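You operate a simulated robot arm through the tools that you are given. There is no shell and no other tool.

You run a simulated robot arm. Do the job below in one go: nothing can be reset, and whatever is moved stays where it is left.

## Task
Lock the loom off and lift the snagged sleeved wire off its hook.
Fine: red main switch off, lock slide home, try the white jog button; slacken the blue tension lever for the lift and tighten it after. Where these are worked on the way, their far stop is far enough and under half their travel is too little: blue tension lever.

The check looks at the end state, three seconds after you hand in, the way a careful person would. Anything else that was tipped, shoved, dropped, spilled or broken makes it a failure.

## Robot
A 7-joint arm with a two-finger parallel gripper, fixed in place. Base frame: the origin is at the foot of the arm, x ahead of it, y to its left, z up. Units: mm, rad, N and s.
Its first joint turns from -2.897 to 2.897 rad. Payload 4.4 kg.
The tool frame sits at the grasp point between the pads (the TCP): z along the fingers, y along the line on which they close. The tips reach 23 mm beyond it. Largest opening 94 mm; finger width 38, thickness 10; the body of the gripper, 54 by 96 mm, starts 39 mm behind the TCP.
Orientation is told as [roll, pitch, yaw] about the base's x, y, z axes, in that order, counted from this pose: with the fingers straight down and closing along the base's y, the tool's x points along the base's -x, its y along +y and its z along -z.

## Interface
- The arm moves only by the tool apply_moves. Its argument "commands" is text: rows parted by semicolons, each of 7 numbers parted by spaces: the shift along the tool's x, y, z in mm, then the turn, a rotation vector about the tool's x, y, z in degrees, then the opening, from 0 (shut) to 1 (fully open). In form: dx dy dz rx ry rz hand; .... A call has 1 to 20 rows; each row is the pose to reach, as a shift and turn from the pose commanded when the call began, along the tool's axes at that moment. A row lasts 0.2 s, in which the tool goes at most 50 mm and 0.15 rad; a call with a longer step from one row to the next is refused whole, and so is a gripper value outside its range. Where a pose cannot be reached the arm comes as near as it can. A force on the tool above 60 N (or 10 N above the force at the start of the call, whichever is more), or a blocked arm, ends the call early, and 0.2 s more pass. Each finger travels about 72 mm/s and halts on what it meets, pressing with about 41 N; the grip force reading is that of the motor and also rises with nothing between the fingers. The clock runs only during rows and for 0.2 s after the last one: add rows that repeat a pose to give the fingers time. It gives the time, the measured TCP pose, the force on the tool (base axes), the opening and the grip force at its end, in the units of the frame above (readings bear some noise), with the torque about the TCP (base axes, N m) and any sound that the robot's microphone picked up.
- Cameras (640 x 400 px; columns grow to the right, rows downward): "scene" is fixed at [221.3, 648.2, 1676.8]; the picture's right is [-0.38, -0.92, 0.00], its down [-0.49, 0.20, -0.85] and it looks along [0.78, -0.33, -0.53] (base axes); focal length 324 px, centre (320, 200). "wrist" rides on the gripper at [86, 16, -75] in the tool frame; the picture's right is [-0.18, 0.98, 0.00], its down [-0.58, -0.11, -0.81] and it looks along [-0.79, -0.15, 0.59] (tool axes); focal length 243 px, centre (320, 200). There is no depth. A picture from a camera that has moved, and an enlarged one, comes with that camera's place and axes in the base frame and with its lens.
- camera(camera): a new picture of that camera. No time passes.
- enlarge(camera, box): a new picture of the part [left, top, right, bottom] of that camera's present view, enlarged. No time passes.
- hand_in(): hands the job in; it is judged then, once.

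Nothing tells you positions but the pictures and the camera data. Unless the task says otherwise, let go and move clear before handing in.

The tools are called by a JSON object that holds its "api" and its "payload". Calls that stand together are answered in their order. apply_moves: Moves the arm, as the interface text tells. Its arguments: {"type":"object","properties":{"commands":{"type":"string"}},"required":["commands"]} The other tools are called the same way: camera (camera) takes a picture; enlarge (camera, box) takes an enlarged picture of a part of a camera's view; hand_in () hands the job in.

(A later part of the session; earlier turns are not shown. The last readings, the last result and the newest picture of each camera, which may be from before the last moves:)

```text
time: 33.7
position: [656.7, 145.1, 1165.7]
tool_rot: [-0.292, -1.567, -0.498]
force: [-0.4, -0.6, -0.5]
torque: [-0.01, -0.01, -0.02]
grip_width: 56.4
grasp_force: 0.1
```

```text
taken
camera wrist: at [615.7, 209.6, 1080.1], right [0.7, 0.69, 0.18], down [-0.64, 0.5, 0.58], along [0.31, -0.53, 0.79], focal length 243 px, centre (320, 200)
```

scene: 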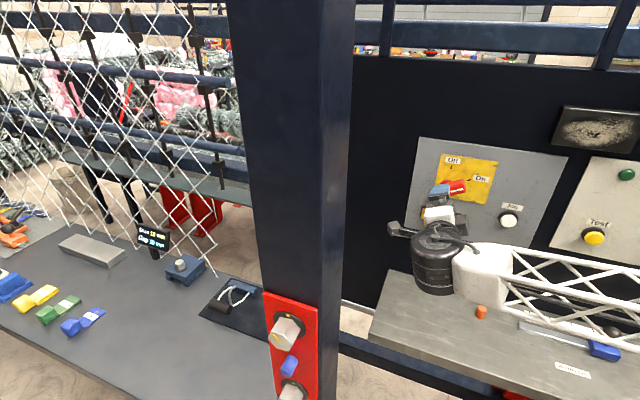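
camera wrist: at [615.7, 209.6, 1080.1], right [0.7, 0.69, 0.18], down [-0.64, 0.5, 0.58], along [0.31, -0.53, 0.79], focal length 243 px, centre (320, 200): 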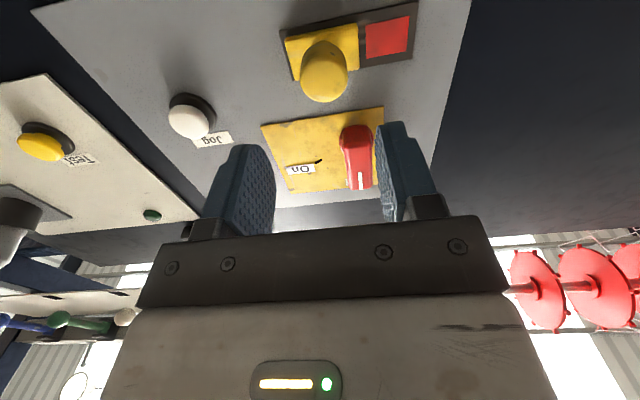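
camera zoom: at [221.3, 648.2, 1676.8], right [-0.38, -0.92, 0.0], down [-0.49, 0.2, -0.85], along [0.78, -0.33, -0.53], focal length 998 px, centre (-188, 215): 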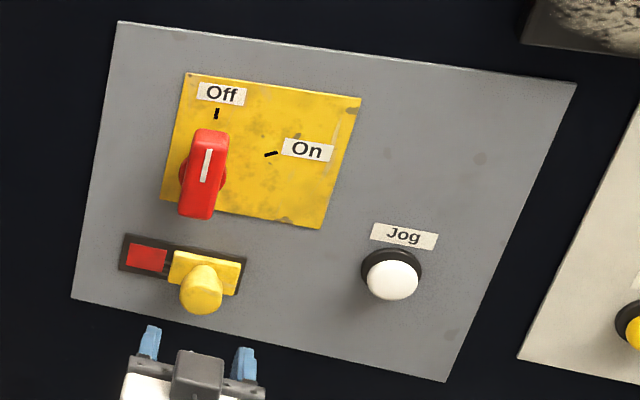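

Lock slide is home with the red flag showing. Three views agree the Jog button is at u≈-429, z≈1199; going there with the fingers shut.

{"api": "apply_moves", "payload": {"commands": "-8.5 -34.4 0 0 0 0 0.3; -17 -68.8 0 0 0 0 0; -25.4 -103.2 0 0 0 0 0; -33.8 -137.5 0 0 0 0 0; -33.8 -137.5 30 0 0 0 0; -33.8 -137.5 60 0 0 0 0"}}

{"api": "camera", "payload": {"camera": "wrist"}}

{"api": "enlarge", "payload": {"camera": "scene", "box": [390, 130, 580, 260]}}

```text
time: 35.1
position: [603.3, 6.7, 1200.3]
tool_rot: [-0.013, -1.568, -0.78]
force: [0.0, 0.4, -0.1]
torque: [-0.01, 0.0, -0.02]
grip_width: 0.0
grasp_force: 41.3
```

```text
taken
camera wrist: at [561.7, 70.3, 1114.0], right [0.7, 0.69, 0.18], down [-0.64, 0.5, 0.58], along [0.31, -0.53, 0.79], focal length 243 px, centre (320, 200)
```

wrist: 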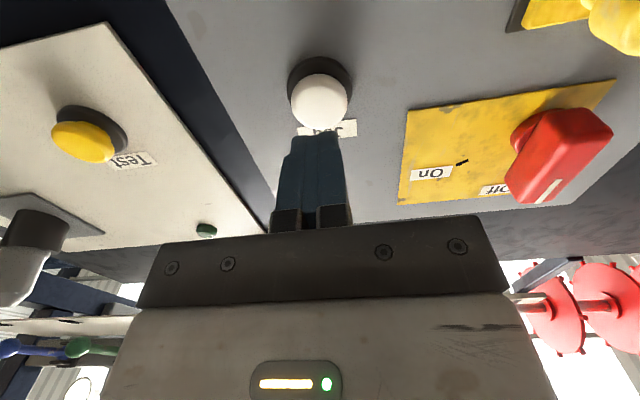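

```text
3.08 times, centred on (485, 195) of scene
camera zoom: at [221.3, 648.2, 1676.8], right [-0.38, -0.92, 0.0], down [-0.49, 0.2, -0.85], along [0.78, -0.33, -0.53], focal length 998 px, centre (-188, 215)
```

zoom: 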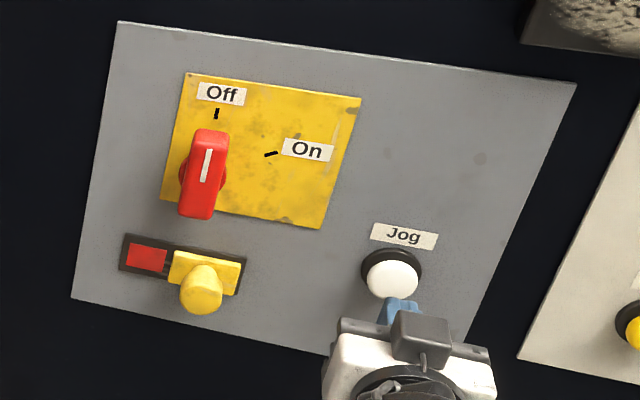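

Fingertips line up with the button. Pressing in small steps.

{"api": "apply_moves", "payload": {"commands": "0 0 20 0 0 0 0; 0 0 33 0 0 0 0; 0 0 37 0 0 0 0; 0 0 41 0 0 0 0; 0 0 44 0 0 0 0"}}

```text
time: 36.3
position: [634.8, -25.8, 1199.0]
tool_rot: [-0.258, -1.567, -0.531]
force: [-7.5, 5.8, 0.2]
torque: [-0.08, -0.05, -0.01]
grip_width: 0.1
grasp_force: 40.8
heard: click
```

A click was heard: the button is pressed. A slight further press to be sure, then retreat.

{"api": "apply_moves", "payload": {"commands": "0 0 2 0 0 0 0; 0 0 2 0 0 0 0; 0 0 -20 0 0 0 0; 0 0 -60 0 0 0 0; 0 0 -100 0 0 0 0.2"}}

{"api": "camera", "payload": {"camera": "scene"}}

```text
time: 37.5
position: [563.9, 45.9, 1199.9]
tool_rot: [-0.235, -1.568, -0.555]
force: [-0.6, 0.8, -1.2]
torque: [-0.03, 0.0, -0.01]
grip_width: 18.8
grasp_force: 0.1
```

```text
taken
```

scene: 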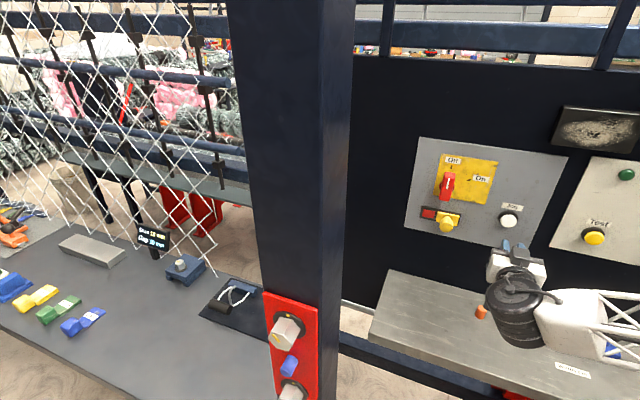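

The lock-off is done (switch off, slide home, jog clicked). Next I back away from the wall and bring the tool upright, then face the lever and wire by the post.

{"api": "apply_moves", "payload": {"commands": "-10 0 -12 0 8 0 1; -20 0 -24 0 16 0 1; -30 0 -36 0 24 0 1; -40 0 -48 0 32 0 1; -50 0 -60 0 40 0 1; -60 0 -72 0 48 0 1; -70 0 -84 0 56 0 1; -80 0 -96 0 64 0 1; -90 0 -108 0 72 0 1; -95 0 -120 0 80 0 1; -100 0 -130 0 85 0 1; -100 0 -140 0 90 0 1"}}

{"api": "apply_moves", "payload": {"commands": "0 0 0 0 0 -8 1; 0 0 0 0 0 -16 1; 0 0 0 0 0 -24 1; 0 0 0 0 0 -32 1; 0 0 0 0 0 -40 1; 0 0 0 0 0 -48 1; 0 0 0 0 0 -56 1; 0 0 0 0 0 -64 1; 0 0 0 0 0 -72 1; 0 0 0 0 0 -80 1; 0 0 0 0 0 -85 1; 0 0 0 0 0 -90 1"}}

{"api": "camera", "payload": {"camera": "wrist"}}

{"api": "camera", "payload": {"camera": "scene"}}

```text
time: 40.1
position: [464.8, 144.3, 1299.2]
tool_rot: [0.0, 0.006, -0.791]
force: [-0.1, -0.8, 0.8]
torque: [-0.04, 0.0, 0.0]
grip_width: 94.0
grasp_force: 0.0
```

```text
time: 42.7
position: [465.1, 144.1, 1300.4]
tool_rot: [0.004, 0.0, 0.784]
force: [0.1, 0.3, -0.4]
torque: [0.0, -0.04, 0.04]
grip_width: 93.8
grasp_force: 0.1
```

```text
taken
camera wrist: at [391.5, 94.3, 1375.8], right [-0.56, 0.83, 0.0], down [0.49, 0.33, 0.81], along [0.67, 0.45, -0.59], focal length 243 px, centre (320, 200)
```

wrist: 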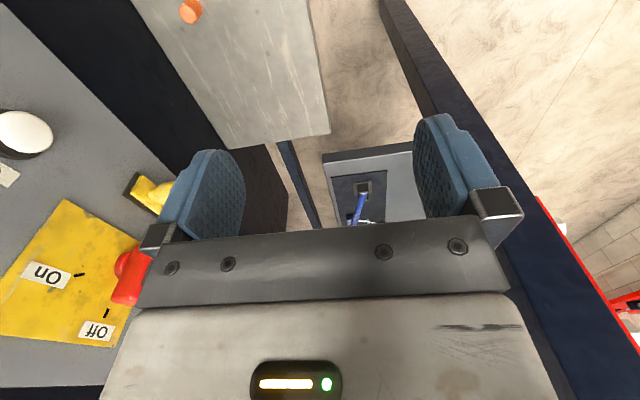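

```text
taken
```

scene: 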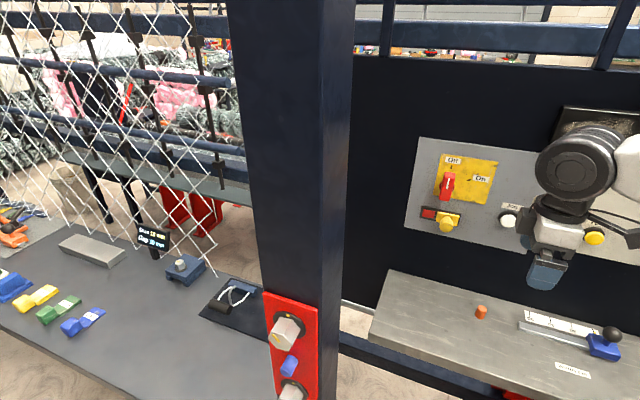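

{"api": "enlarge", "payload": {"camera": "wrist", "box": [310, 140, 430, 240]}}

{"api": "apply_moves", "payload": {"commands": "-40 0 0 0 0 0 1; -80 0 0 0 0 0 1; -120 0 0 0 0 0 1; -160 0 0 0 0 0 1"}}

{"api": "camera", "payload": {"camera": "wrist"}}

{"api": "enlarge", "payload": {"camera": "wrist", "box": [280, 100, 440, 240]}}

```text
4.00 times, centred on (370, 190) of wrist
camera zoom: at [391.5, 94.3, 1375.8], right [-0.56, 0.83, 0.0], down [0.49, 0.33, 0.81], along [0.67, 0.45, -0.59], focal length 970 px, centre (120, 240)
```

zoom: 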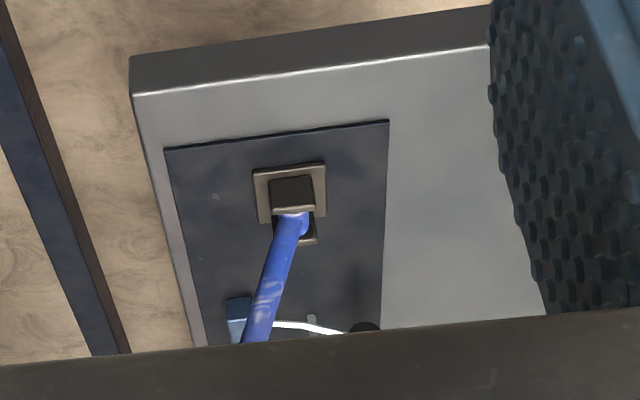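

```text
time: 43.7
position: [580.0, 256.5, 1299.9]
tool_rot: [0.002, 0.0, 0.779]
force: [-1.1, 0.1, 0.9]
torque: [0.02, 0.01, 0.02]
grip_width: 93.9
grasp_force: 0.0
```

```text
taken
camera wrist: at [506.6, 207.8, 1376.3], right [-0.56, 0.83, 0.0], down [0.49, 0.33, 0.81], along [0.67, 0.45, -0.59], focal length 243 px, centre (320, 200)
```

wrist: 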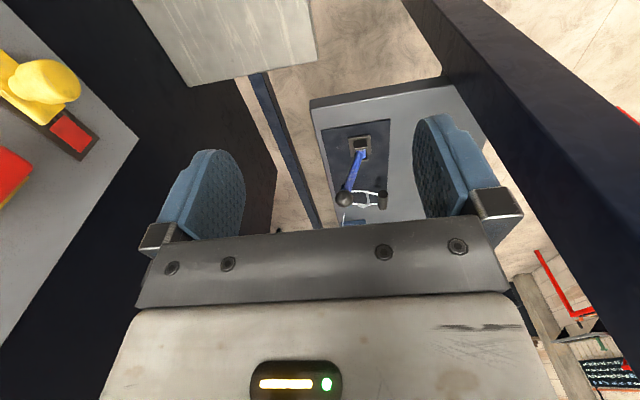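

```text
2.86 times, centred on (360, 170) of wrist
camera zoom: at [506.6, 207.8, 1376.3], right [-0.56, 0.83, 0.0], down [0.49, 0.33, 0.81], along [0.67, 0.45, -0.59], focal length 693 px, centre (206, 286)
```

zoom: 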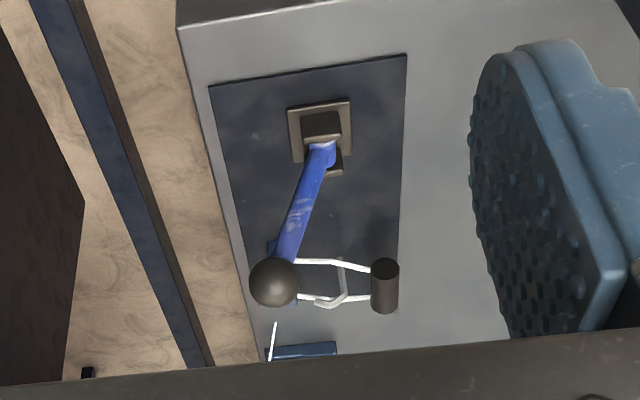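

I can see the lever (knob near (805, 470, 1081), pivot near (762, 490, 960)) and the wire loop on its hook behind it. Moving closer for detail.

{"api": "apply_moves", "payload": {"commands": "-40 0 0 0 0 0 1; -80 0 0 0 0 0 1; -120 0 0 0 0 0 1; -160 0 0 0 0 0 1"}}

{"api": "camera", "payload": {"camera": "wrist"}}

{"api": "enlarge", "payload": {"camera": "wrist", "box": [280, 60, 440, 200]}}

{"api": "camera", "payload": {"camera": "scene"}}

```text
time: 44.7
position: [694.3, 369.9, 1299.9]
tool_rot: [0.003, -0.002, 0.78]
force: [0.8, -0.4, 0.2]
torque: [0.01, -0.02, 0.03]
grip_width: 94.0
grasp_force: 0.0
```

```text
taken
camera wrist: at [620.0, 319.5, 1374.9], right [-0.56, 0.83, 0.0], down [0.49, 0.33, 0.81], along [0.67, 0.45, -0.59], focal length 243 px, centre (320, 200)
```

wrist: 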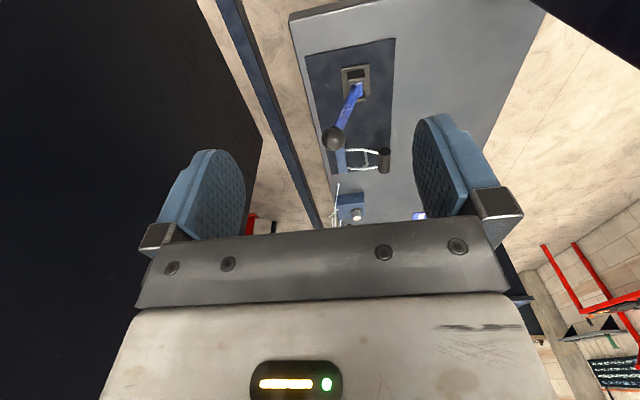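

```text
2.86 times, centred on (360, 130) of wrist
camera zoom: at [620.0, 319.5, 1374.9], right [-0.56, 0.83, 0.0], down [0.49, 0.33, 0.81], along [0.67, 0.45, -0.59], focal length 693 px, centre (206, 400)
```

zoom: 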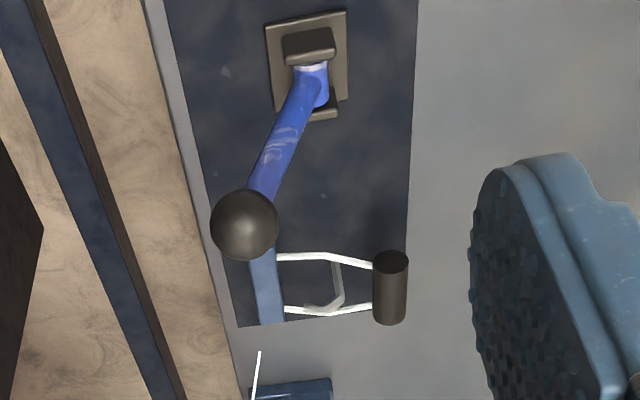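

```text
taken
```

scene: 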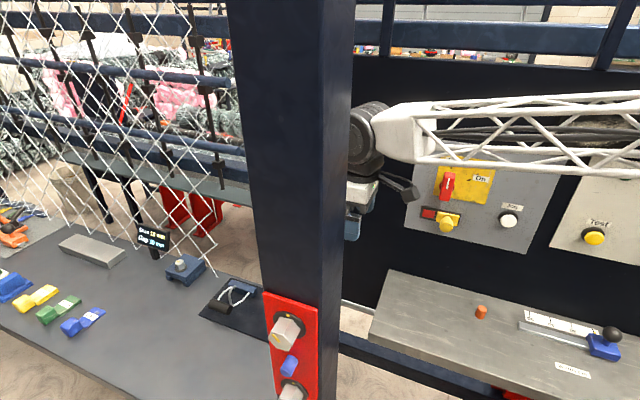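

The lever pivots about an axis along the table (between two ears), leaning toward the wall by ~21°. I'll straddle its ball knob from above with the open fingers and swing it outward.

{"api": "apply_moves", "payload": {"commands": "-38 -1.5 0 0 0 0 0.8; -76 -3 0 0 0 0 0.8; -114 -4.5 0 0 0 0 0.8; -151.2 -6 0 0 0 0 0.8; -151.2 -6 45 0 0 0 0.8; -151.2 -6 90 0 0 0 0.8; -151.2 -6 135 0 0 0 0.8"}}

{"api": "camera", "payload": {"camera": "wrist"}}

{"api": "camera", "payload": {"camera": "scene"}}

```text
time: 46.3
position: [803.7, 472.7, 1165.2]
tool_rot: [0.004, -0.002, 0.779]
force: [-0.7, 0.4, 0.4]
torque: [-0.03, 0.0, 0.0]
grip_width: 75.2
grasp_force: 0.0
```

```text
taken
camera wrist: at [730.1, 422.0, 1240.8], right [-0.56, 0.83, 0.0], down [0.49, 0.33, 0.81], along [0.67, 0.45, -0.59], focal length 243 px, centre (320, 200)
```

wrist: 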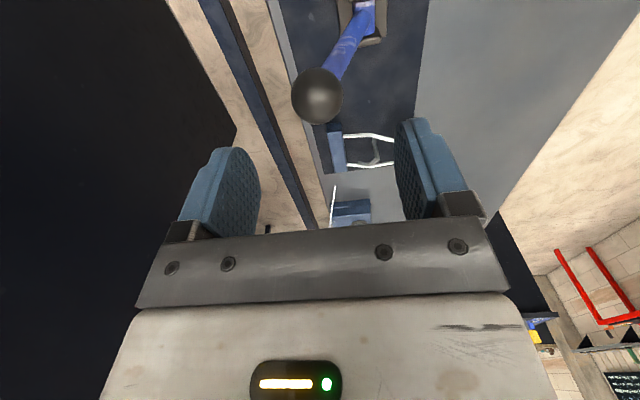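

```text
taken
```

scene: 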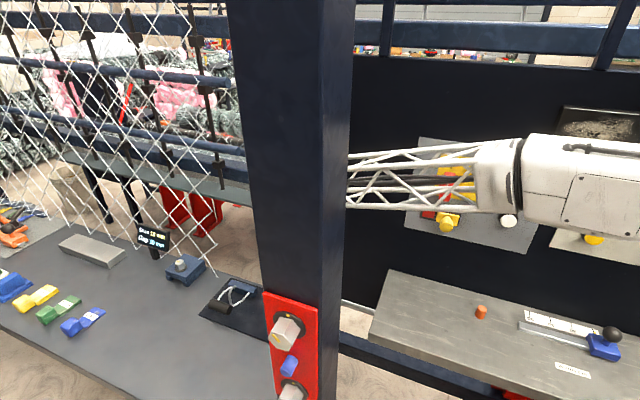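

Alignment is good (within ~3 mm). Lowering around the knob.

{"api": "apply_moves", "payload": {"commands": "-3 -2 30 0 0 0 0.8; -3 -2 60 0 0 0 0.8; -3 -2 86 0 0 0 0.8; -3 -2 86 0 0 0 0.8"}}

{"api": "camera", "payload": {"camera": "wrist"}}

```text
time: 47.3
position: [808.0, 473.5, 1077.6]
tool_rot: [0.004, 0.0, 0.78]
force: [-1.0, -0.1, -0.4]
torque: [-0.03, 0.0, 0.01]
grip_width: 75.1
grasp_force: 0.1
```

```text
taken
camera wrist: at [734.7, 424.1, 1153.4], right [-0.56, 0.83, 0.0], down [0.49, 0.33, 0.81], along [0.67, 0.45, -0.59], focal length 243 px, centre (320, 200)
```

wrist: 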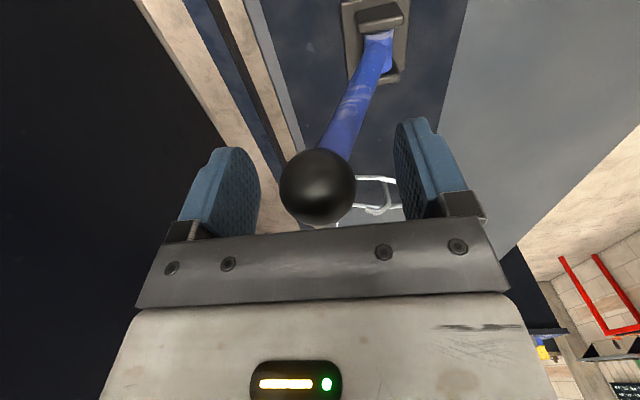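

Knob is between the fingers. Pushing it outward (+w) in steps.

{"api": "apply_moves", "payload": {"commands": "0 8 -2 0 0 0 0.8; 0 16 -3 0 0 0 0.8; 0 24 -4 0 0 0 0.8; 0 32 -5 0 0 0 0.8; 0 40 -6 0 0 0 0.8; 0 48 -7 0 0 0 0.8"}}

{"api": "camera", "payload": {"camera": "wrist"}}

```text
time: 48.7
position: [774.0, 507.1, 1086.7]
tool_rot: [0.005, 0.0, 0.778]
force: [1.7, -2.2, 1.0]
torque: [-0.03, -0.01, -0.03]
grip_width: 76.0
grasp_force: 1.1
```

```text
taken
camera wrist: at [700.7, 457.0, 1162.0], right [-0.56, 0.83, 0.0], down [0.49, 0.33, 0.81], along [0.67, 0.45, -0.59], focal length 243 px, centre (320, 200)
```

wrist: 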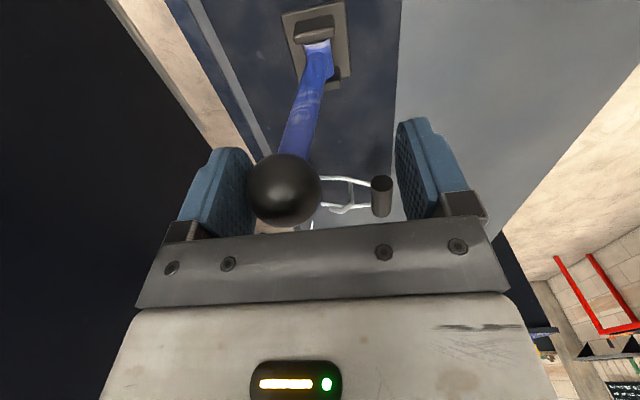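

The lever follows lightly. Continuing.

{"api": "apply_moves", "payload": {"commands": "0 8 0 0 0 0 0.8; 0 16 0 0 0 0 0.8; 0 24 2 0 0 0 0.8; 0 32 3 0 0 0 0.8; 0 40 5 0 0 0 0.8; 0 48 8 0 0 0 0.8; 0 56 11 0 0 0 0.8"}}

{"api": "camera", "payload": {"camera": "wrist"}}

```text
time: 50.3
position: [735.0, 545.4, 1075.6]
tool_rot: [0.004, -0.001, 0.779]
force: [0.5, -0.3, 0.5]
torque: [0.03, -0.03, -0.05]
grip_width: 75.9
grasp_force: 0.9
```

```text
taken
camera wrist: at [661.3, 496.9, 1150.8], right [-0.56, 0.83, 0.0], down [0.49, 0.33, 0.81], along [0.67, 0.45, -0.59], focal length 243 px, centre (320, 200)
```

wrist: 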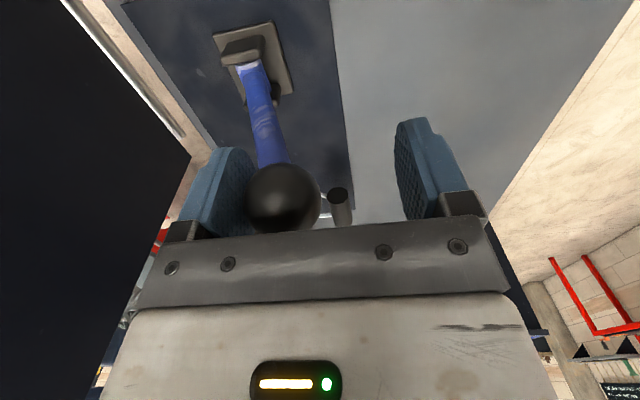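

{"api": "apply_moves", "payload": {"commands": "0 8 3 0 0 0 0.8; 0 16 7 0 0 0 0.8; 0 24 11 0 0 0 0.8; 0 32 16 0 0 0 0.8; 0 40 22 0 0 0 0.8"}}

{"api": "camera", "payload": {"camera": "wrist"}}

```text
time: 51.5
position: [707.9, 574.2, 1057.9]
tool_rot: [0.001, -0.005, 0.782]
force: [12.4, -23.4, 39.9]
torque: [-1.7, -1.6, -0.49]
grip_width: 86.5
grasp_force: 13.6
```

```text
taken
camera wrist: at [633.7, 523.8, 1132.6], right [-0.56, 0.83, 0.0], down [0.49, 0.33, 0.81], along [0.67, 0.45, -0.59], focal length 243 px, centre (320, 200)
```

wrist: 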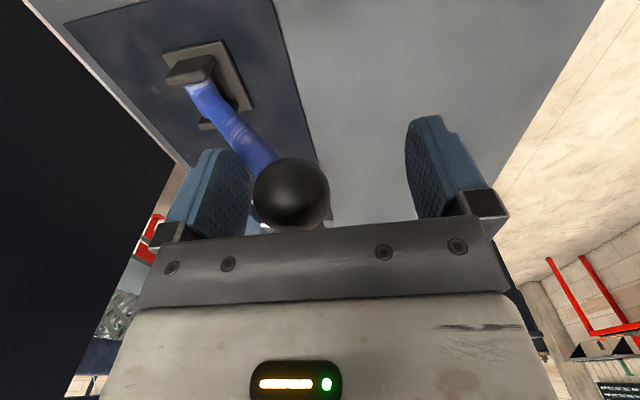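

The lever is at about +40° and resisting. Raising slightly to relieve the vertical load and checking whether that is the stop.

{"api": "apply_moves", "payload": {"commands": "0 -2 -6 0 0 0 0.8; 0 -2 -8 0 0 0 0.8; 0 2 -6 0 0 0 0.8; 0 6 -4 0 0 0 0.8"}}

{"api": "camera", "payload": {"camera": "wrist"}}

```text
time: 52.6
position: [703.7, 576.2, 1059.6]
tool_rot: [-0.001, -0.002, 0.779]
force: [21.1, -26.4, 11.4]
torque: [-1.02, -0.81, -0.42]
grip_width: 90.0
grasp_force: 16.5
stopped in row 4: the force on the tool passed its limit at 64 N (the readings are from after the stop); the commanded pose is now the measured one
```

```text
taken
camera wrist: at [630.6, 526.0, 1135.5], right [-0.56, 0.83, 0.0], down [0.49, 0.33, 0.81], along [0.67, 0.45, -0.59], focal length 243 px, centre (320, 200)
```

wrist: 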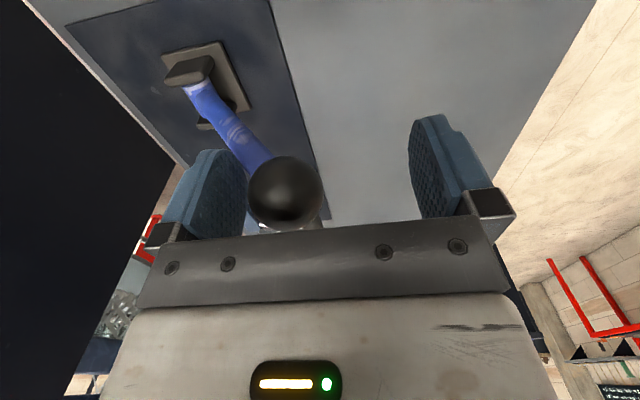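

That is the far stop. Lifting off the knob and viewing the wire.

{"api": "apply_moves", "payload": {"commands": "0 -5 0 0 0 0 0.85; 0 -12 0 0 0 0 0.85; 0 -12 -40 0 0 0 0.85; 0 -12 -85 0 0 0 0.85; 0 -12 -130 0 0 0 0.85; 40 -40 -150 0 0 0 1; 80 -75 -170 0 0 0 1; 110 -110 -190 0 0 0 1"}}

{"api": "camera", "payload": {"camera": "wrist"}}

{"api": "enlarge", "payload": {"camera": "scene", "box": [180, 240, 280, 330]}}

```text
refused: row 6 steps farther than a row can; nothing moved
```

```text
taken
camera wrist: at [630.6, 526.0, 1135.5], right [-0.56, 0.83, 0.0], down [0.49, 0.33, 0.81], along [0.67, 0.45, -0.59], focal length 243 px, centre (320, 200)
```

wrist: 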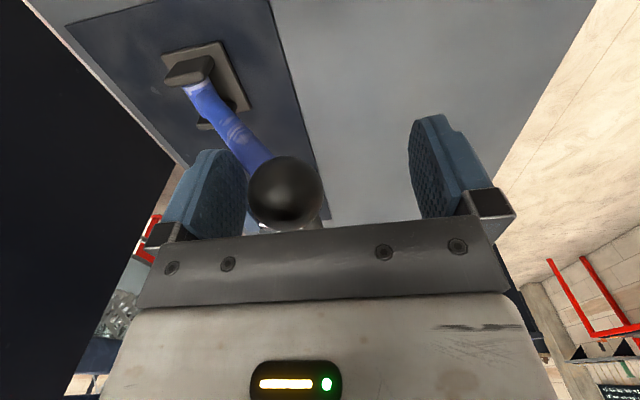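

```text
4.44 times, centred on (230, 285) of scene
camera zoom: at [221.3, 648.2, 1676.8], right [-0.38, -0.92, 0.0], down [-0.49, 0.2, -0.85], along [0.78, -0.33, -0.53], focal length 1442 px, centre (720, -178)
```

zoom: 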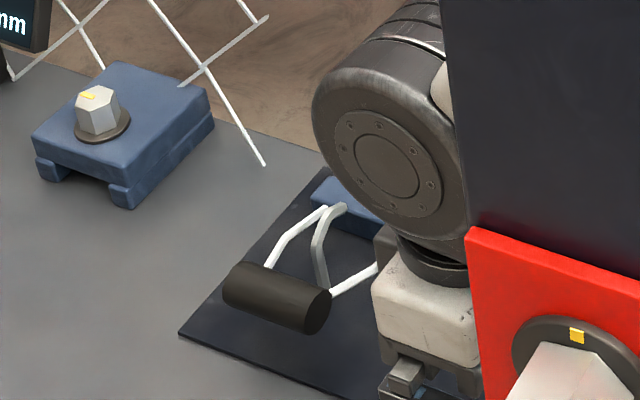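

{"api": "apply_moves", "payload": {"commands": "0 -6 0 0 0 0 0.85; 0 -12 0 0 0 0 0.85; 0 -12 -40 0 0 0 0.85; 0 -12 -85 0 0 0 0.85; 0 -12 -130 0 0 0 0.85; 25 -35 -150 0 0 0 1; 55 -60 -170 0 0 0 1; 85 -85 -190 0 0 0 1; 115 -110 -210 0 0 0 1; 115 -110 -210 0 0 0 1"}}

{"api": "camera", "payload": {"camera": "wrist"}}

{"api": "enlarge", "payload": {"camera": "scene", "box": [190, 270, 270, 330]}}

```text
time: 54.8
position: [695.3, 415.7, 1267.5]
tool_rot: [0.003, -0.001, 0.781]
force: [0.3, 0.1, 0.0]
torque: [0.01, -0.03, -0.01]
grip_width: 93.9
grasp_force: 0.1
```

```text
taken
camera wrist: at [622.1, 366.2, 1343.0], right [-0.56, 0.83, 0.0], down [0.49, 0.33, 0.81], along [0.67, 0.45, -0.59], focal length 243 px, centre (320, 200)
```

wrist: 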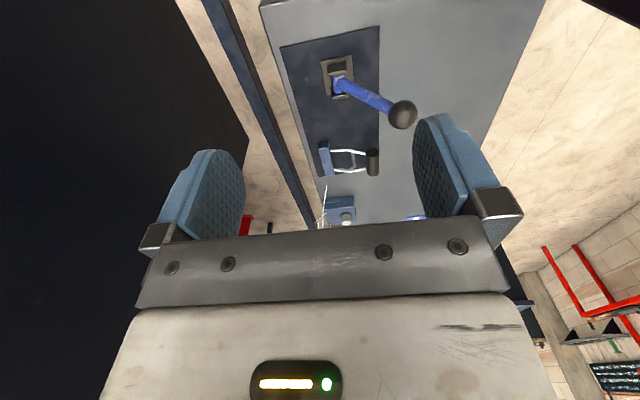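

```text
6.67 times, centred on (230, 300) of scene
camera zoom: at [221.3, 648.2, 1676.8], right [-0.38, -0.92, 0.0], down [-0.49, 0.2, -0.85], along [0.78, -0.33, -0.53], focal length 2163 px, centre (920, -467)
```

zoom: 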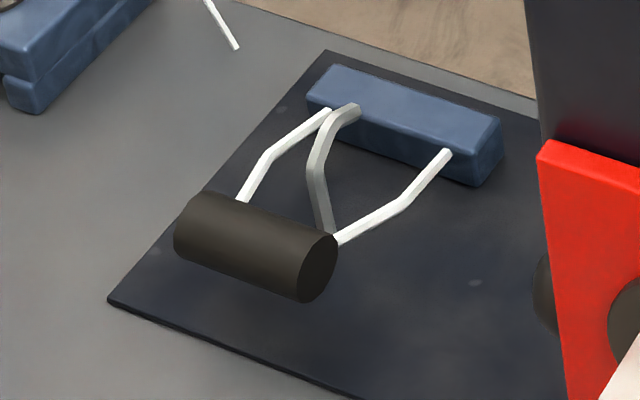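

The lever stays at its far stop. Now a close look at the hook and wire.

{"api": "enlarge", "payload": {"camera": "wrist", "box": [300, 120, 400, 200]}}

```text
5.00 times, centred on (350, 160) of wrist
camera zoom: at [622.1, 366.2, 1343.0], right [-0.56, 0.83, 0.0], down [0.49, 0.33, 0.81], along [0.67, 0.45, -0.59], focal length 1213 px, centre (170, 400)
```

zoom: 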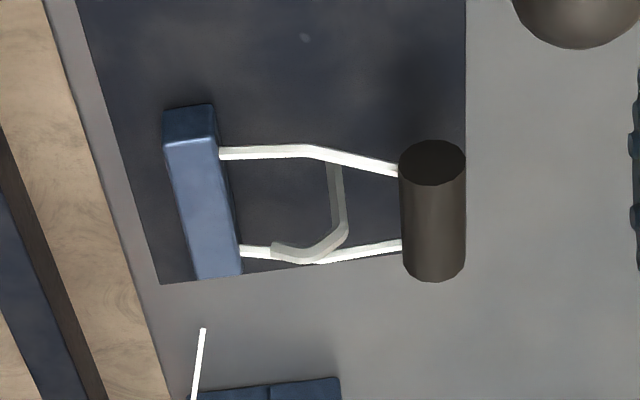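

The bail-shaped wire hinges at the blue block (w≈277, z≈947) and its sleeve sits at about (866, 670, 969), out at 1095 mm. I'll tilt the tool outward 25° and test reach above the sleeve.

{"api": "apply_moves", "payload": {"commands": "0 0 0 0 -8.3 0 0.6; 0 0 0 0 -16.6 0 0.6; 0 0 0 0 -25 0 0.42"}}

```text
time: 55.6
position: [697.5, 416.7, 1267.8]
tool_rot: [0.001, -0.438, 0.778]
force: [0.3, 0.0, -1.0]
torque: [0.0, 0.01, 0.02]
grip_width: 39.5
grasp_force: 0.0
```

{"api": "apply_moves", "payload": {"commands": "-32 10 27 0 0 0 0.42; -64 20 55 0 0 0 0.42; -96 31 82 0 0 0 0.42; -128 41 109 0 0 0 0.42; -160 51 137 0 0 0 0.42; -191.3 61.5 164 0 0 0 0.42; -191.3 61.5 164 0 0 0 0.42"}}

{"api": "camera", "payload": {"camera": "wrist"}}

{"api": "camera", "payload": {"camera": "scene"}}

```text
time: 57.2
position: [827.6, 632.8, 1201.2]
tool_rot: [0.002, -0.434, 0.777]
force: [0.2, -0.3, 0.4]
torque: [0.0, 0.02, -0.01]
grip_width: 39.5
grasp_force: 0.1
```

```text
taken
camera wrist: at [738.2, 566.2, 1232.5], right [-0.57, 0.82, 0.08], down [0.21, 0.05, 0.98], along [0.79, 0.57, -0.2], focal length 243 px, centre (320, 200)
```

wrist: 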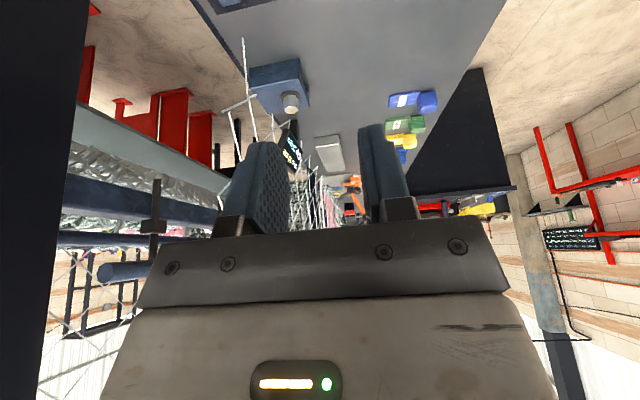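

```text
taken
```

scene: 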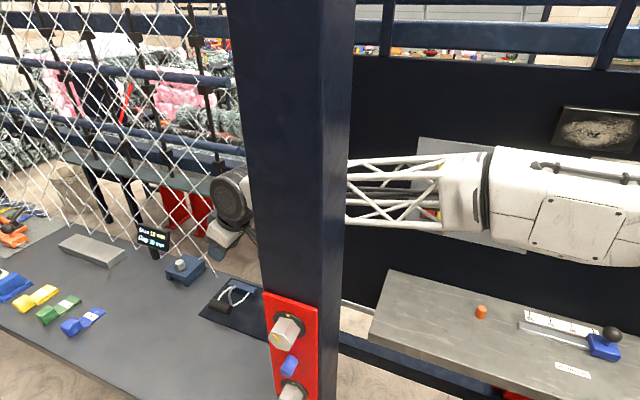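

Reach is fine here. Descending toward a point 60 mm short of the sleeve along the tool axis.

{"api": "apply_moves", "payload": {"commands": "10 0 35 0 0 0 0.42; 20 0 70 0 0 0 0.42; 30 0 105 0 0 0 0.42; 40 0 140 0 0 0 0.42; 49.4 -0.5 173.3 0 0 0 0.42; 49.4 -0.5 173.3 0 0 0 0.42"}}

{"api": "camera", "payload": {"camera": "wrist"}}

{"api": "enlarge", "payload": {"camera": "scene", "box": [180, 220, 280, 330]}}

```text
time: 58.4
position: [852.0, 653.5, 1042.7]
tool_rot: [-0.001, -0.454, 0.778]
force: [0.0, -0.1, 0.5]
torque: [0.0, 0.0, 0.0]
grip_width: 39.5
grasp_force: 0.1
stopped in row 6: the force on the tool passed its limit at 75 N (the readings are from after the stop); the commanded pose is now the measured one
```

```text
taken
camera wrist: at [760.7, 586.6, 1072.9], right [-0.57, 0.82, 0.08], down [0.2, 0.04, 0.98], along [0.8, 0.58, -0.19], focal length 243 px, centre (320, 200)
```

wrist: 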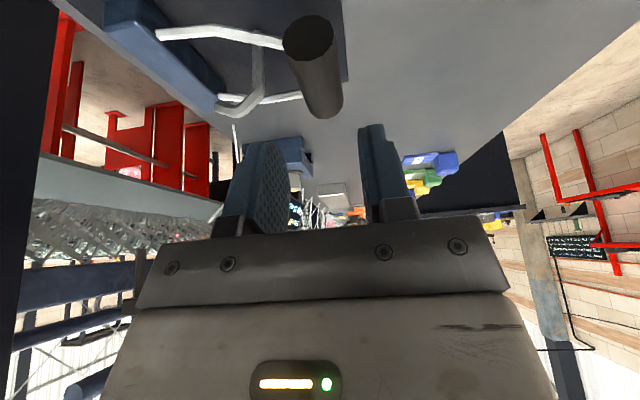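

```text
3.64 times, centred on (230, 275) of scene
camera zoom: at [221.3, 648.2, 1676.8], right [-0.38, -0.92, 0.0], down [-0.49, 0.2, -0.85], along [0.78, -0.33, -0.53], focal length 1180 px, centre (647, -73)
```

zoom: 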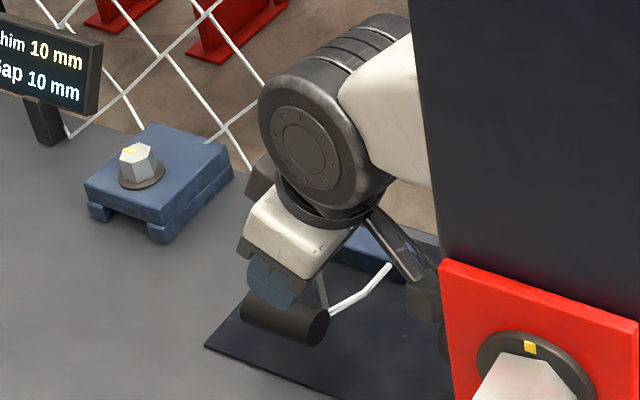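

I was stopped early: the camera housing behind the gripper touched the lever knob. I'll rise and use a steeper tool angle (about 14°) so the camera clears it, testing reach.

{"api": "apply_moves", "payload": {"commands": "0 0 -25 0 0 0 0.42; 0 0 -50 0 0 0 0.42; 0 0 -50 0 6 0 0.42; 0 0 -50 0 12 0 0.42; 0 0 -50 0 12 0 0.42"}}

{"api": "enlarge", "payload": {"camera": "scene", "box": [180, 220, 280, 330]}}

{"api": "camera", "payload": {"camera": "wrist"}}

```text
time: 59.6
position: [836.0, 637.2, 1087.2]
tool_rot: [0.0, -0.242, 0.779]
force: [-0.2, 0.0, -0.8]
torque: [0.0, -0.02, -0.02]
grip_width: 39.3
grasp_force: 0.1
```

```text
3.64 times, centred on (230, 275) of scene
camera zoom: at [221.3, 648.2, 1676.8], right [-0.38, -0.92, 0.0], down [-0.49, 0.2, -0.85], along [0.78, -0.33, -0.53], focal length 1180 px, centre (647, -73)
```

zoom: 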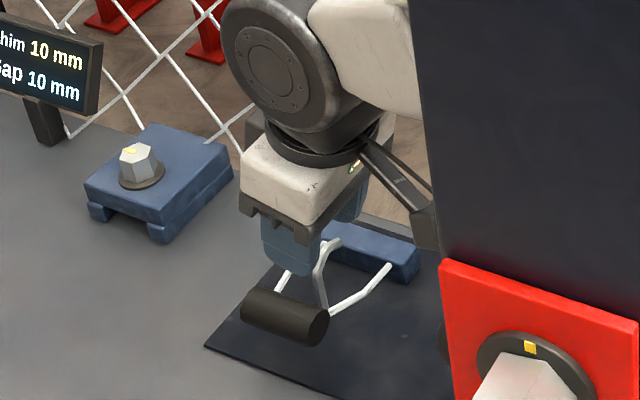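

```text
taken
camera wrist: at [751.4, 577.4, 1139.1], right [-0.56, 0.83, 0.04], down [0.34, 0.18, 0.92], along [0.75, 0.53, -0.39], focal length 243 px, centre (320, 200)
```

wrist: 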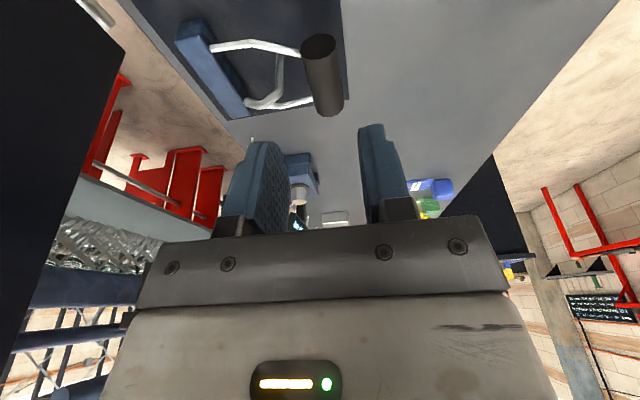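

Reach at this angle looks fine. Lining up with the sleeve and descending partway.

{"api": "apply_moves", "payload": {"commands": "-14.8 2.3 20 0 0 0 0.42; -14.8 2.3 45 0 0 0 0.42; -14.8 2.3 70 0 0 0 0.42; -14.8 2.3 70 0 0 0 0.42"}}

{"api": "camera", "payload": {"camera": "wrist"}}

{"api": "enlarge", "payload": {"camera": "scene", "box": [180, 220, 280, 330]}}

```text
time: 60.6
position: [857.5, 661.9, 1020.0]
tool_rot: [0.0, -0.242, 0.779]
force: [-0.5, 0.5, -0.1]
torque: [0.0, 0.0, 0.0]
grip_width: 39.4
grasp_force: 0.0
```

```text
taken
camera wrist: at [772.6, 601.5, 1072.7], right [-0.56, 0.83, 0.04], down [0.34, 0.18, 0.92], along [0.75, 0.53, -0.38], focal length 243 px, centre (320, 200)
```

wrist: 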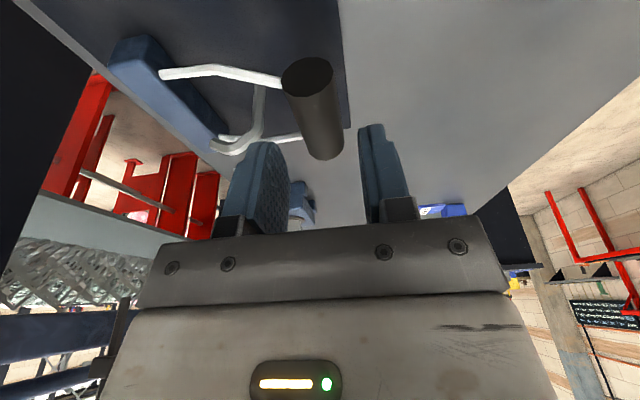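

```text
3.64 times, centred on (230, 275) of scene
camera zoom: at [221.3, 648.2, 1676.8], right [-0.38, -0.92, 0.0], down [-0.49, 0.2, -0.85], along [0.78, -0.33, -0.53], focal length 1180 px, centre (647, -73)
```

zoom: 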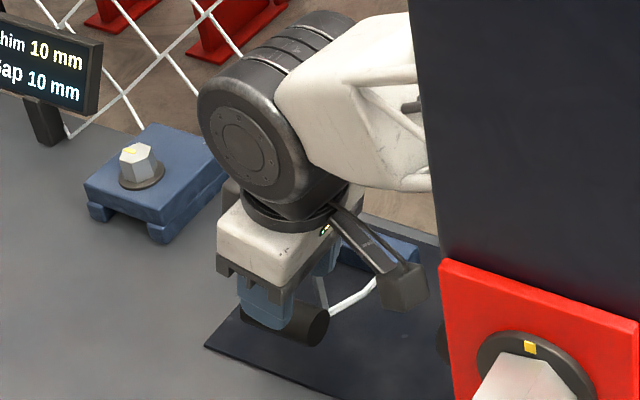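

Aligned on the sleeve axis. Final descent around the sleeve.

{"api": "apply_moves", "payload": {"commands": "0 0 18 0 0 0 0.42; 0 0 35 0 0 0 0.42; 0 0 51 0 0 0 0.42; 0 0 51 0 0 0 0.42"}}

{"api": "camera", "payload": {"camera": "wrist"}}

{"api": "enlarge", "payload": {"camera": "scene", "box": [190, 260, 270, 330]}}

```text
time: 61.4
position: [864.0, 668.6, 990.0]
tool_rot: [-0.003, -0.249, 0.78]
force: [-0.3, 0.2, 14.1]
torque: [-0.39, -0.12, -0.02]
grip_width: 39.3
grasp_force: 0.0
stopped in row 3: the force on the tool passed its limit at 82 N (the readings are from after the stop); the commanded pose is now the measured one
```

```text
taken
camera wrist: at [779.6, 608.3, 1041.4], right [-0.56, 0.83, 0.04], down [0.33, 0.18, 0.93], along [0.76, 0.54, -0.38], focal length 243 px, centre (320, 200)
```

wrist: 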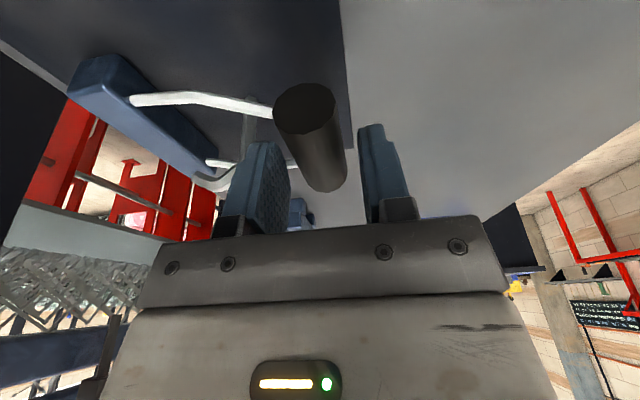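

```text
5.71 times, centred on (230, 295) of scene
camera zoom: at [221.3, 648.2, 1676.8], right [-0.38, -0.92, 0.0], down [-0.49, 0.2, -0.85], along [0.78, -0.33, -0.53], focal length 1854 px, centre (834, -343)
```

zoom: 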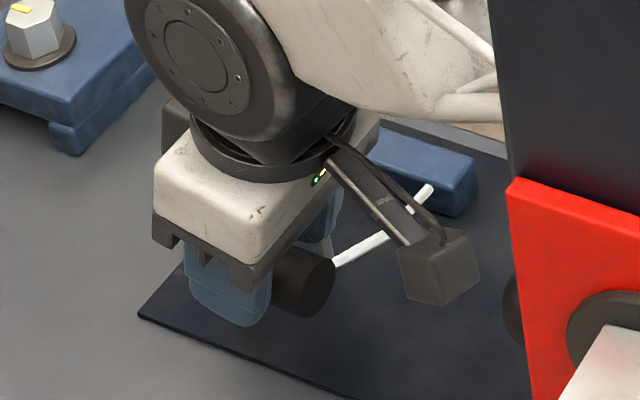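

A fingertip met the far wire strand; the gap between strands is only about finger width. I'll lift slightly, shift 5 mm toward the robot, and lower a little less deep so the pads hold the sleeve at its middle.

{"api": "apply_moves", "payload": {"commands": "0 0 -8 0 0 0 0.42; 4.9 0 -8 0 0 0 0.42; 4.9 0 -3 0 0 0 0.42; 4.9 0 1 0 0 0 0.42; 4.9 0 4 0 0 0 0.42"}}

```text
time: 62.5
position: [860.6, 666.8, 989.5]
tool_rot: [-0.001, -0.254, 0.779]
force: [-0.6, -1.0, 11.3]
torque: [-0.27, -0.1, -0.05]
grip_width: 39.4
grasp_force: 0.1
stopped in row 5: the force on the tool passed its limit at 66 N (the readings are from after the stop); the commanded pose is now the measured one
```

{"api": "enlarge", "payload": {"camera": "wrist", "box": [190, 70, 410, 240]}}

{"api": "enlarge", "payload": {"camera": "scene", "box": [205, 275, 255, 310]}}

```text
2.35 times, centred on (300, 155) of wrist
camera zoom: at [776.1, 605.0, 1041.1], right [-0.56, 0.83, 0.04], down [0.33, 0.18, 0.93], along [0.76, 0.54, -0.37], focal length 571 px, centre (367, 306)
```

zoom: 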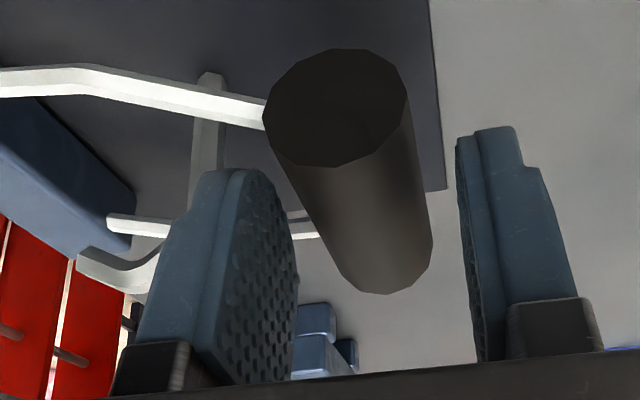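

```text
11.43 times, centred on (230, 292) of scene
camera zoom: at [221.3, 648.2, 1676.8], right [-0.38, -0.92, 0.0], down [-0.49, 0.2, -0.85], along [0.78, -0.33, -0.53], focal length 3709 px, centre (1349, -857)
```

zoom: 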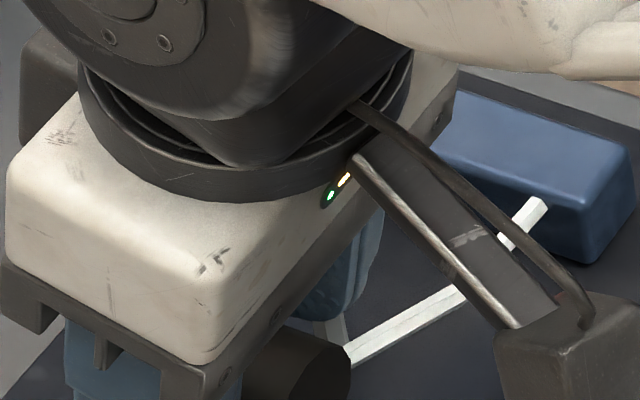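

The obstruction is the hook's bend right behind the inner finger (only a couple of mm clearance). I'll rise, shift 3.5 mm outward so the inner finger runs close to the sleeve, and descend again.

{"api": "apply_moves", "payload": {"commands": "0 0 -12 0 0 0 0.42; 0 0 -24 0 0 0 0.42; 2.5 3.6 -24 0 0 0 0.42; 2.5 3.6 -15 0 0 0 0.42; 2.5 3.6 -6 0 0 0 0.42; 2.5 3.6 0 0 0 0 0.42; 2.5 3.6 4 0 0 0 0.42; 2.5 3.6 8 0 0 0 0.42"}}

{"api": "enlarge", "payload": {"camera": "wrist", "box": [190, 70, 410, 240]}}

```text
time: 64.2
position: [858.9, 666.7, 990.3]
tool_rot: [-0.002, -0.26, 0.777]
force: [0.7, 2.2, 12.0]
torque: [-0.32, -0.13, 0.03]
grip_width: 39.4
grasp_force: 0.1
stopped in row 8: the force on the tool passed its limit at 67 N (the readings are from after the stop); the commanded pose is now the measured one
```

```text
2.35 times, centred on (300, 155) of wrist
camera zoom: at [773.0, 606.9, 1040.6], right [-0.56, 0.83, 0.04], down [0.33, 0.17, 0.93], along [0.76, 0.54, -0.37], focal length 571 px, centre (367, 306)
```

zoom: 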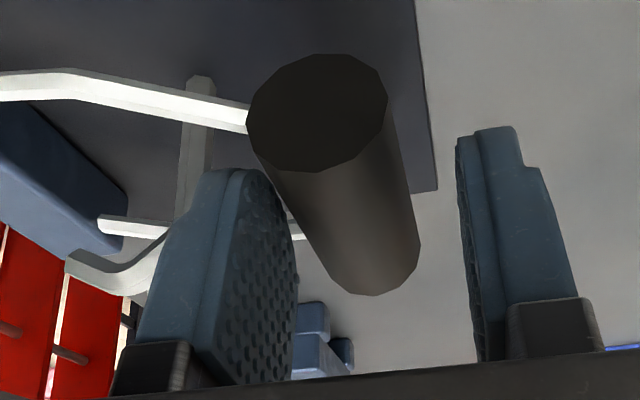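

Contact always occurs at the wire plane itself (z≈963), so the loop behaves as solid between strands. The pads already cover the sleeve's mid-height, so I'll ease up 1.5 mm, centre, and close on the sleeve from here.

{"api": "apply_moves", "payload": {"commands": "0 -2 -1.5 0 0 0 0.42; 0 -2.5 -1.5 0 0 0 0.38; 0 -2.5 -1.5 0 0 0 0.34; 0 -2.5 -1.5 0 0 0 0.30; 0 -2.5 -1.5 0 0 0 0.26; 0 -2.5 -1.5 0 0 0 0.22; 0 -2.5 -1.5 0 0 0 0.2"}}

{"api": "enlarge", "payload": {"camera": "wrist", "box": [190, 70, 410, 240]}}

```text
time: 65.8
position: [859.9, 665.2, 990.4]
tool_rot: [-0.001, -0.257, 0.777]
force: [17.6, -18.7, 12.6]
torque: [-0.76, -0.51, 0.18]
grip_width: 30.1
grasp_force: 12.6
```

```text
2.35 times, centred on (300, 155) of wrist
camera zoom: at [774.9, 603.6, 1040.7], right [-0.56, 0.83, 0.04], down [0.33, 0.17, 0.93], along [0.76, 0.54, -0.37], focal length 571 px, centre (367, 306)
```

zoom: 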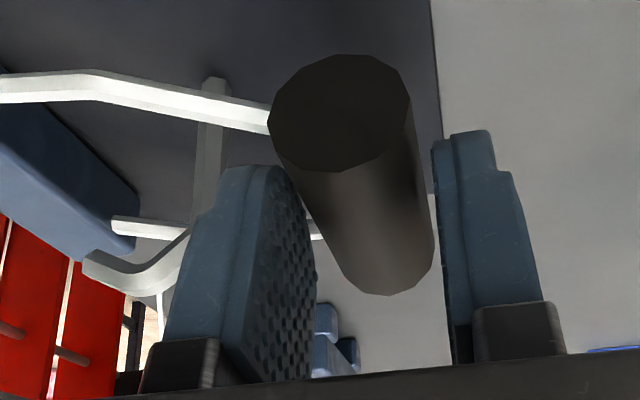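

{"api": "apply_moves", "payload": {"commands": "0 -1.3 0 0 0 0 0.2; 0 -1.3 0 0 0 0 0.15; 0 -1.3 0 0 0 0 0.1; 0 -1.3 0 0 0 0 0.1"}}

{"api": "enlarge", "payload": {"camera": "wrist", "box": [190, 70, 410, 240]}}

```text
time: 66.8
position: [860.7, 663.1, 989.7]
tool_rot: [-0.003, -0.257, 0.774]
force: [22.4, -24.4, 12.1]
torque: [-0.87, -0.64, 0.43]
grip_width: 27.2
grasp_force: 44.5
```

```text
2.35 times, centred on (300, 155) of wrist
camera zoom: at [775.7, 602.7, 1040.6], right [-0.56, 0.83, 0.04], down [0.33, 0.17, 0.93], along [0.76, 0.54, -0.37], focal length 571 px, centre (367, 306)
```

zoom: 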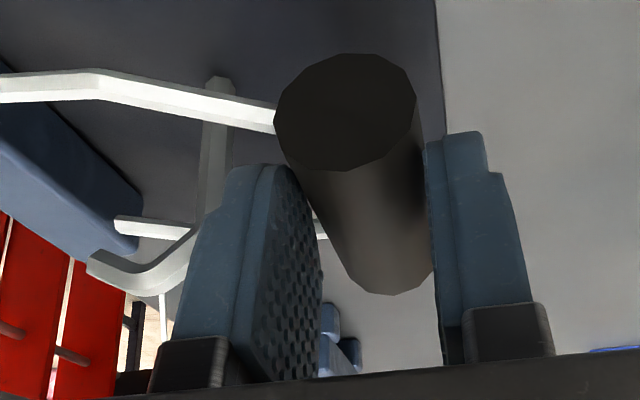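

Sleeve gripped (27 mm). Beginning the lift along the hinge arc in small steps.

{"api": "apply_moves", "payload": {"commands": "-1.5 -1.8 -5.6 0 0 0 0.1; -3 -4 -11.3 0 0 0 0.1; -4.4 -6.5 -16.9 0 0 0 0.1; -5.8 -9.5 -22.2 0 0 0 0.1"}}

{"api": "camera", "payload": {"camera": "wrist"}}

{"api": "enlarge", "payload": {"camera": "scene", "box": [190, 260, 270, 330]}}

```text
time: 67.8
position: [866.5, 656.6, 1012.5]
tool_rot: [-0.002, -0.255, 0.778]
force: [-11.3, -10.8, -11.3]
torque: [0.23, 0.91, 0.14]
grip_width: 27.1
grasp_force: 44.6
```

```text
taken
camera wrist: at [781.1, 597.1, 1063.3], right [-0.56, 0.83, 0.05], down [0.33, 0.18, 0.93], along [0.76, 0.54, -0.37], focal length 243 px, centre (320, 200)
```

wrist: 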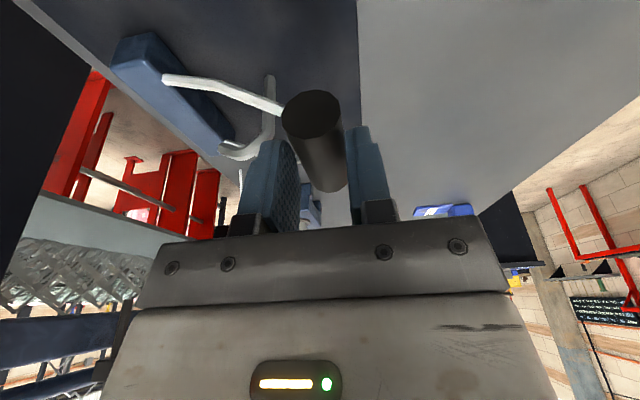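

```text
5.71 times, centred on (230, 295) of scene
camera zoom: at [221.3, 648.2, 1676.8], right [-0.38, -0.92, 0.0], down [-0.49, 0.2, -0.85], along [0.78, -0.33, -0.53], focal length 1854 px, centre (834, -343)
```

zoom: 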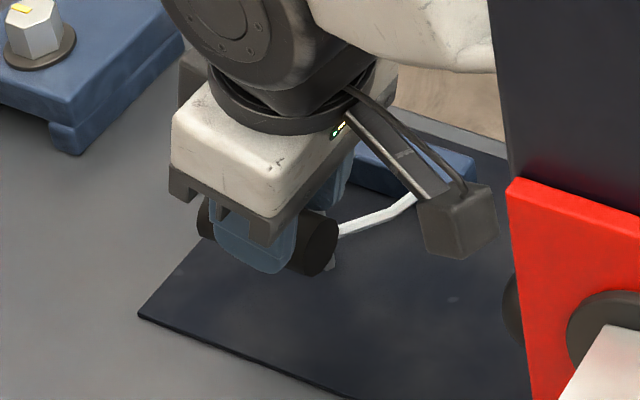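

The sleeve is rising with modest force. Continuing along the arc.

{"api": "apply_moves", "payload": {"commands": "-1.2 -4.2 -6.4 0 0 0 0.1; -2.8 -9 -12.5 0 0 0 0.1; -4.2 -14.3 -18 0 0 0 0.1; -5.6 -20 -23.2 0 0 0 0.1"}}

{"api": "camera", "payload": {"camera": "wrist"}}

{"api": "enlarge", "payload": {"camera": "scene", "box": [190, 260, 270, 330]}}

```text
time: 68.9
position: [879.2, 645.3, 1042.1]
tool_rot: [0.0, -0.261, 0.782]
force: [-26.6, -8.3, 8.9]
torque: [-0.15, 0.99, -0.07]
grip_width: 26.3
grasp_force: 45.3
stopped in row 4: the force on the tool passed its limit at 64 N (the readings are from after the stop); the commanded pose is now the measured one
```

```text
taken
camera wrist: at [793.5, 584.3, 1091.8], right [-0.56, 0.82, 0.05], down [0.33, 0.17, 0.93], along [0.76, 0.54, -0.37], focal length 243 px, centre (320, 200)
```

wrist: 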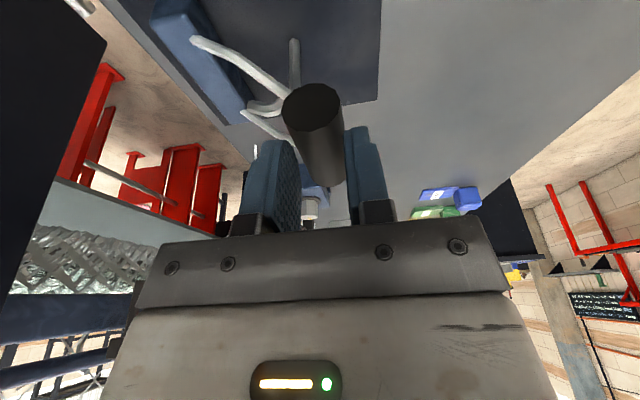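

```text
5.71 times, centred on (230, 295) of scene
camera zoom: at [221.3, 648.2, 1676.8], right [-0.38, -0.92, 0.0], down [-0.49, 0.2, -0.85], along [0.78, -0.33, -0.53], focal length 1854 px, centre (834, -343)
```

zoom: 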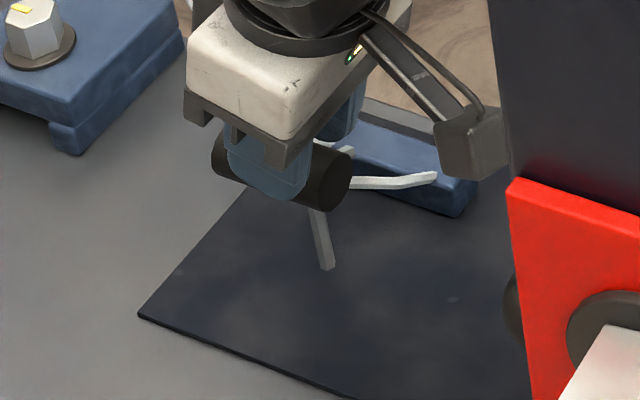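

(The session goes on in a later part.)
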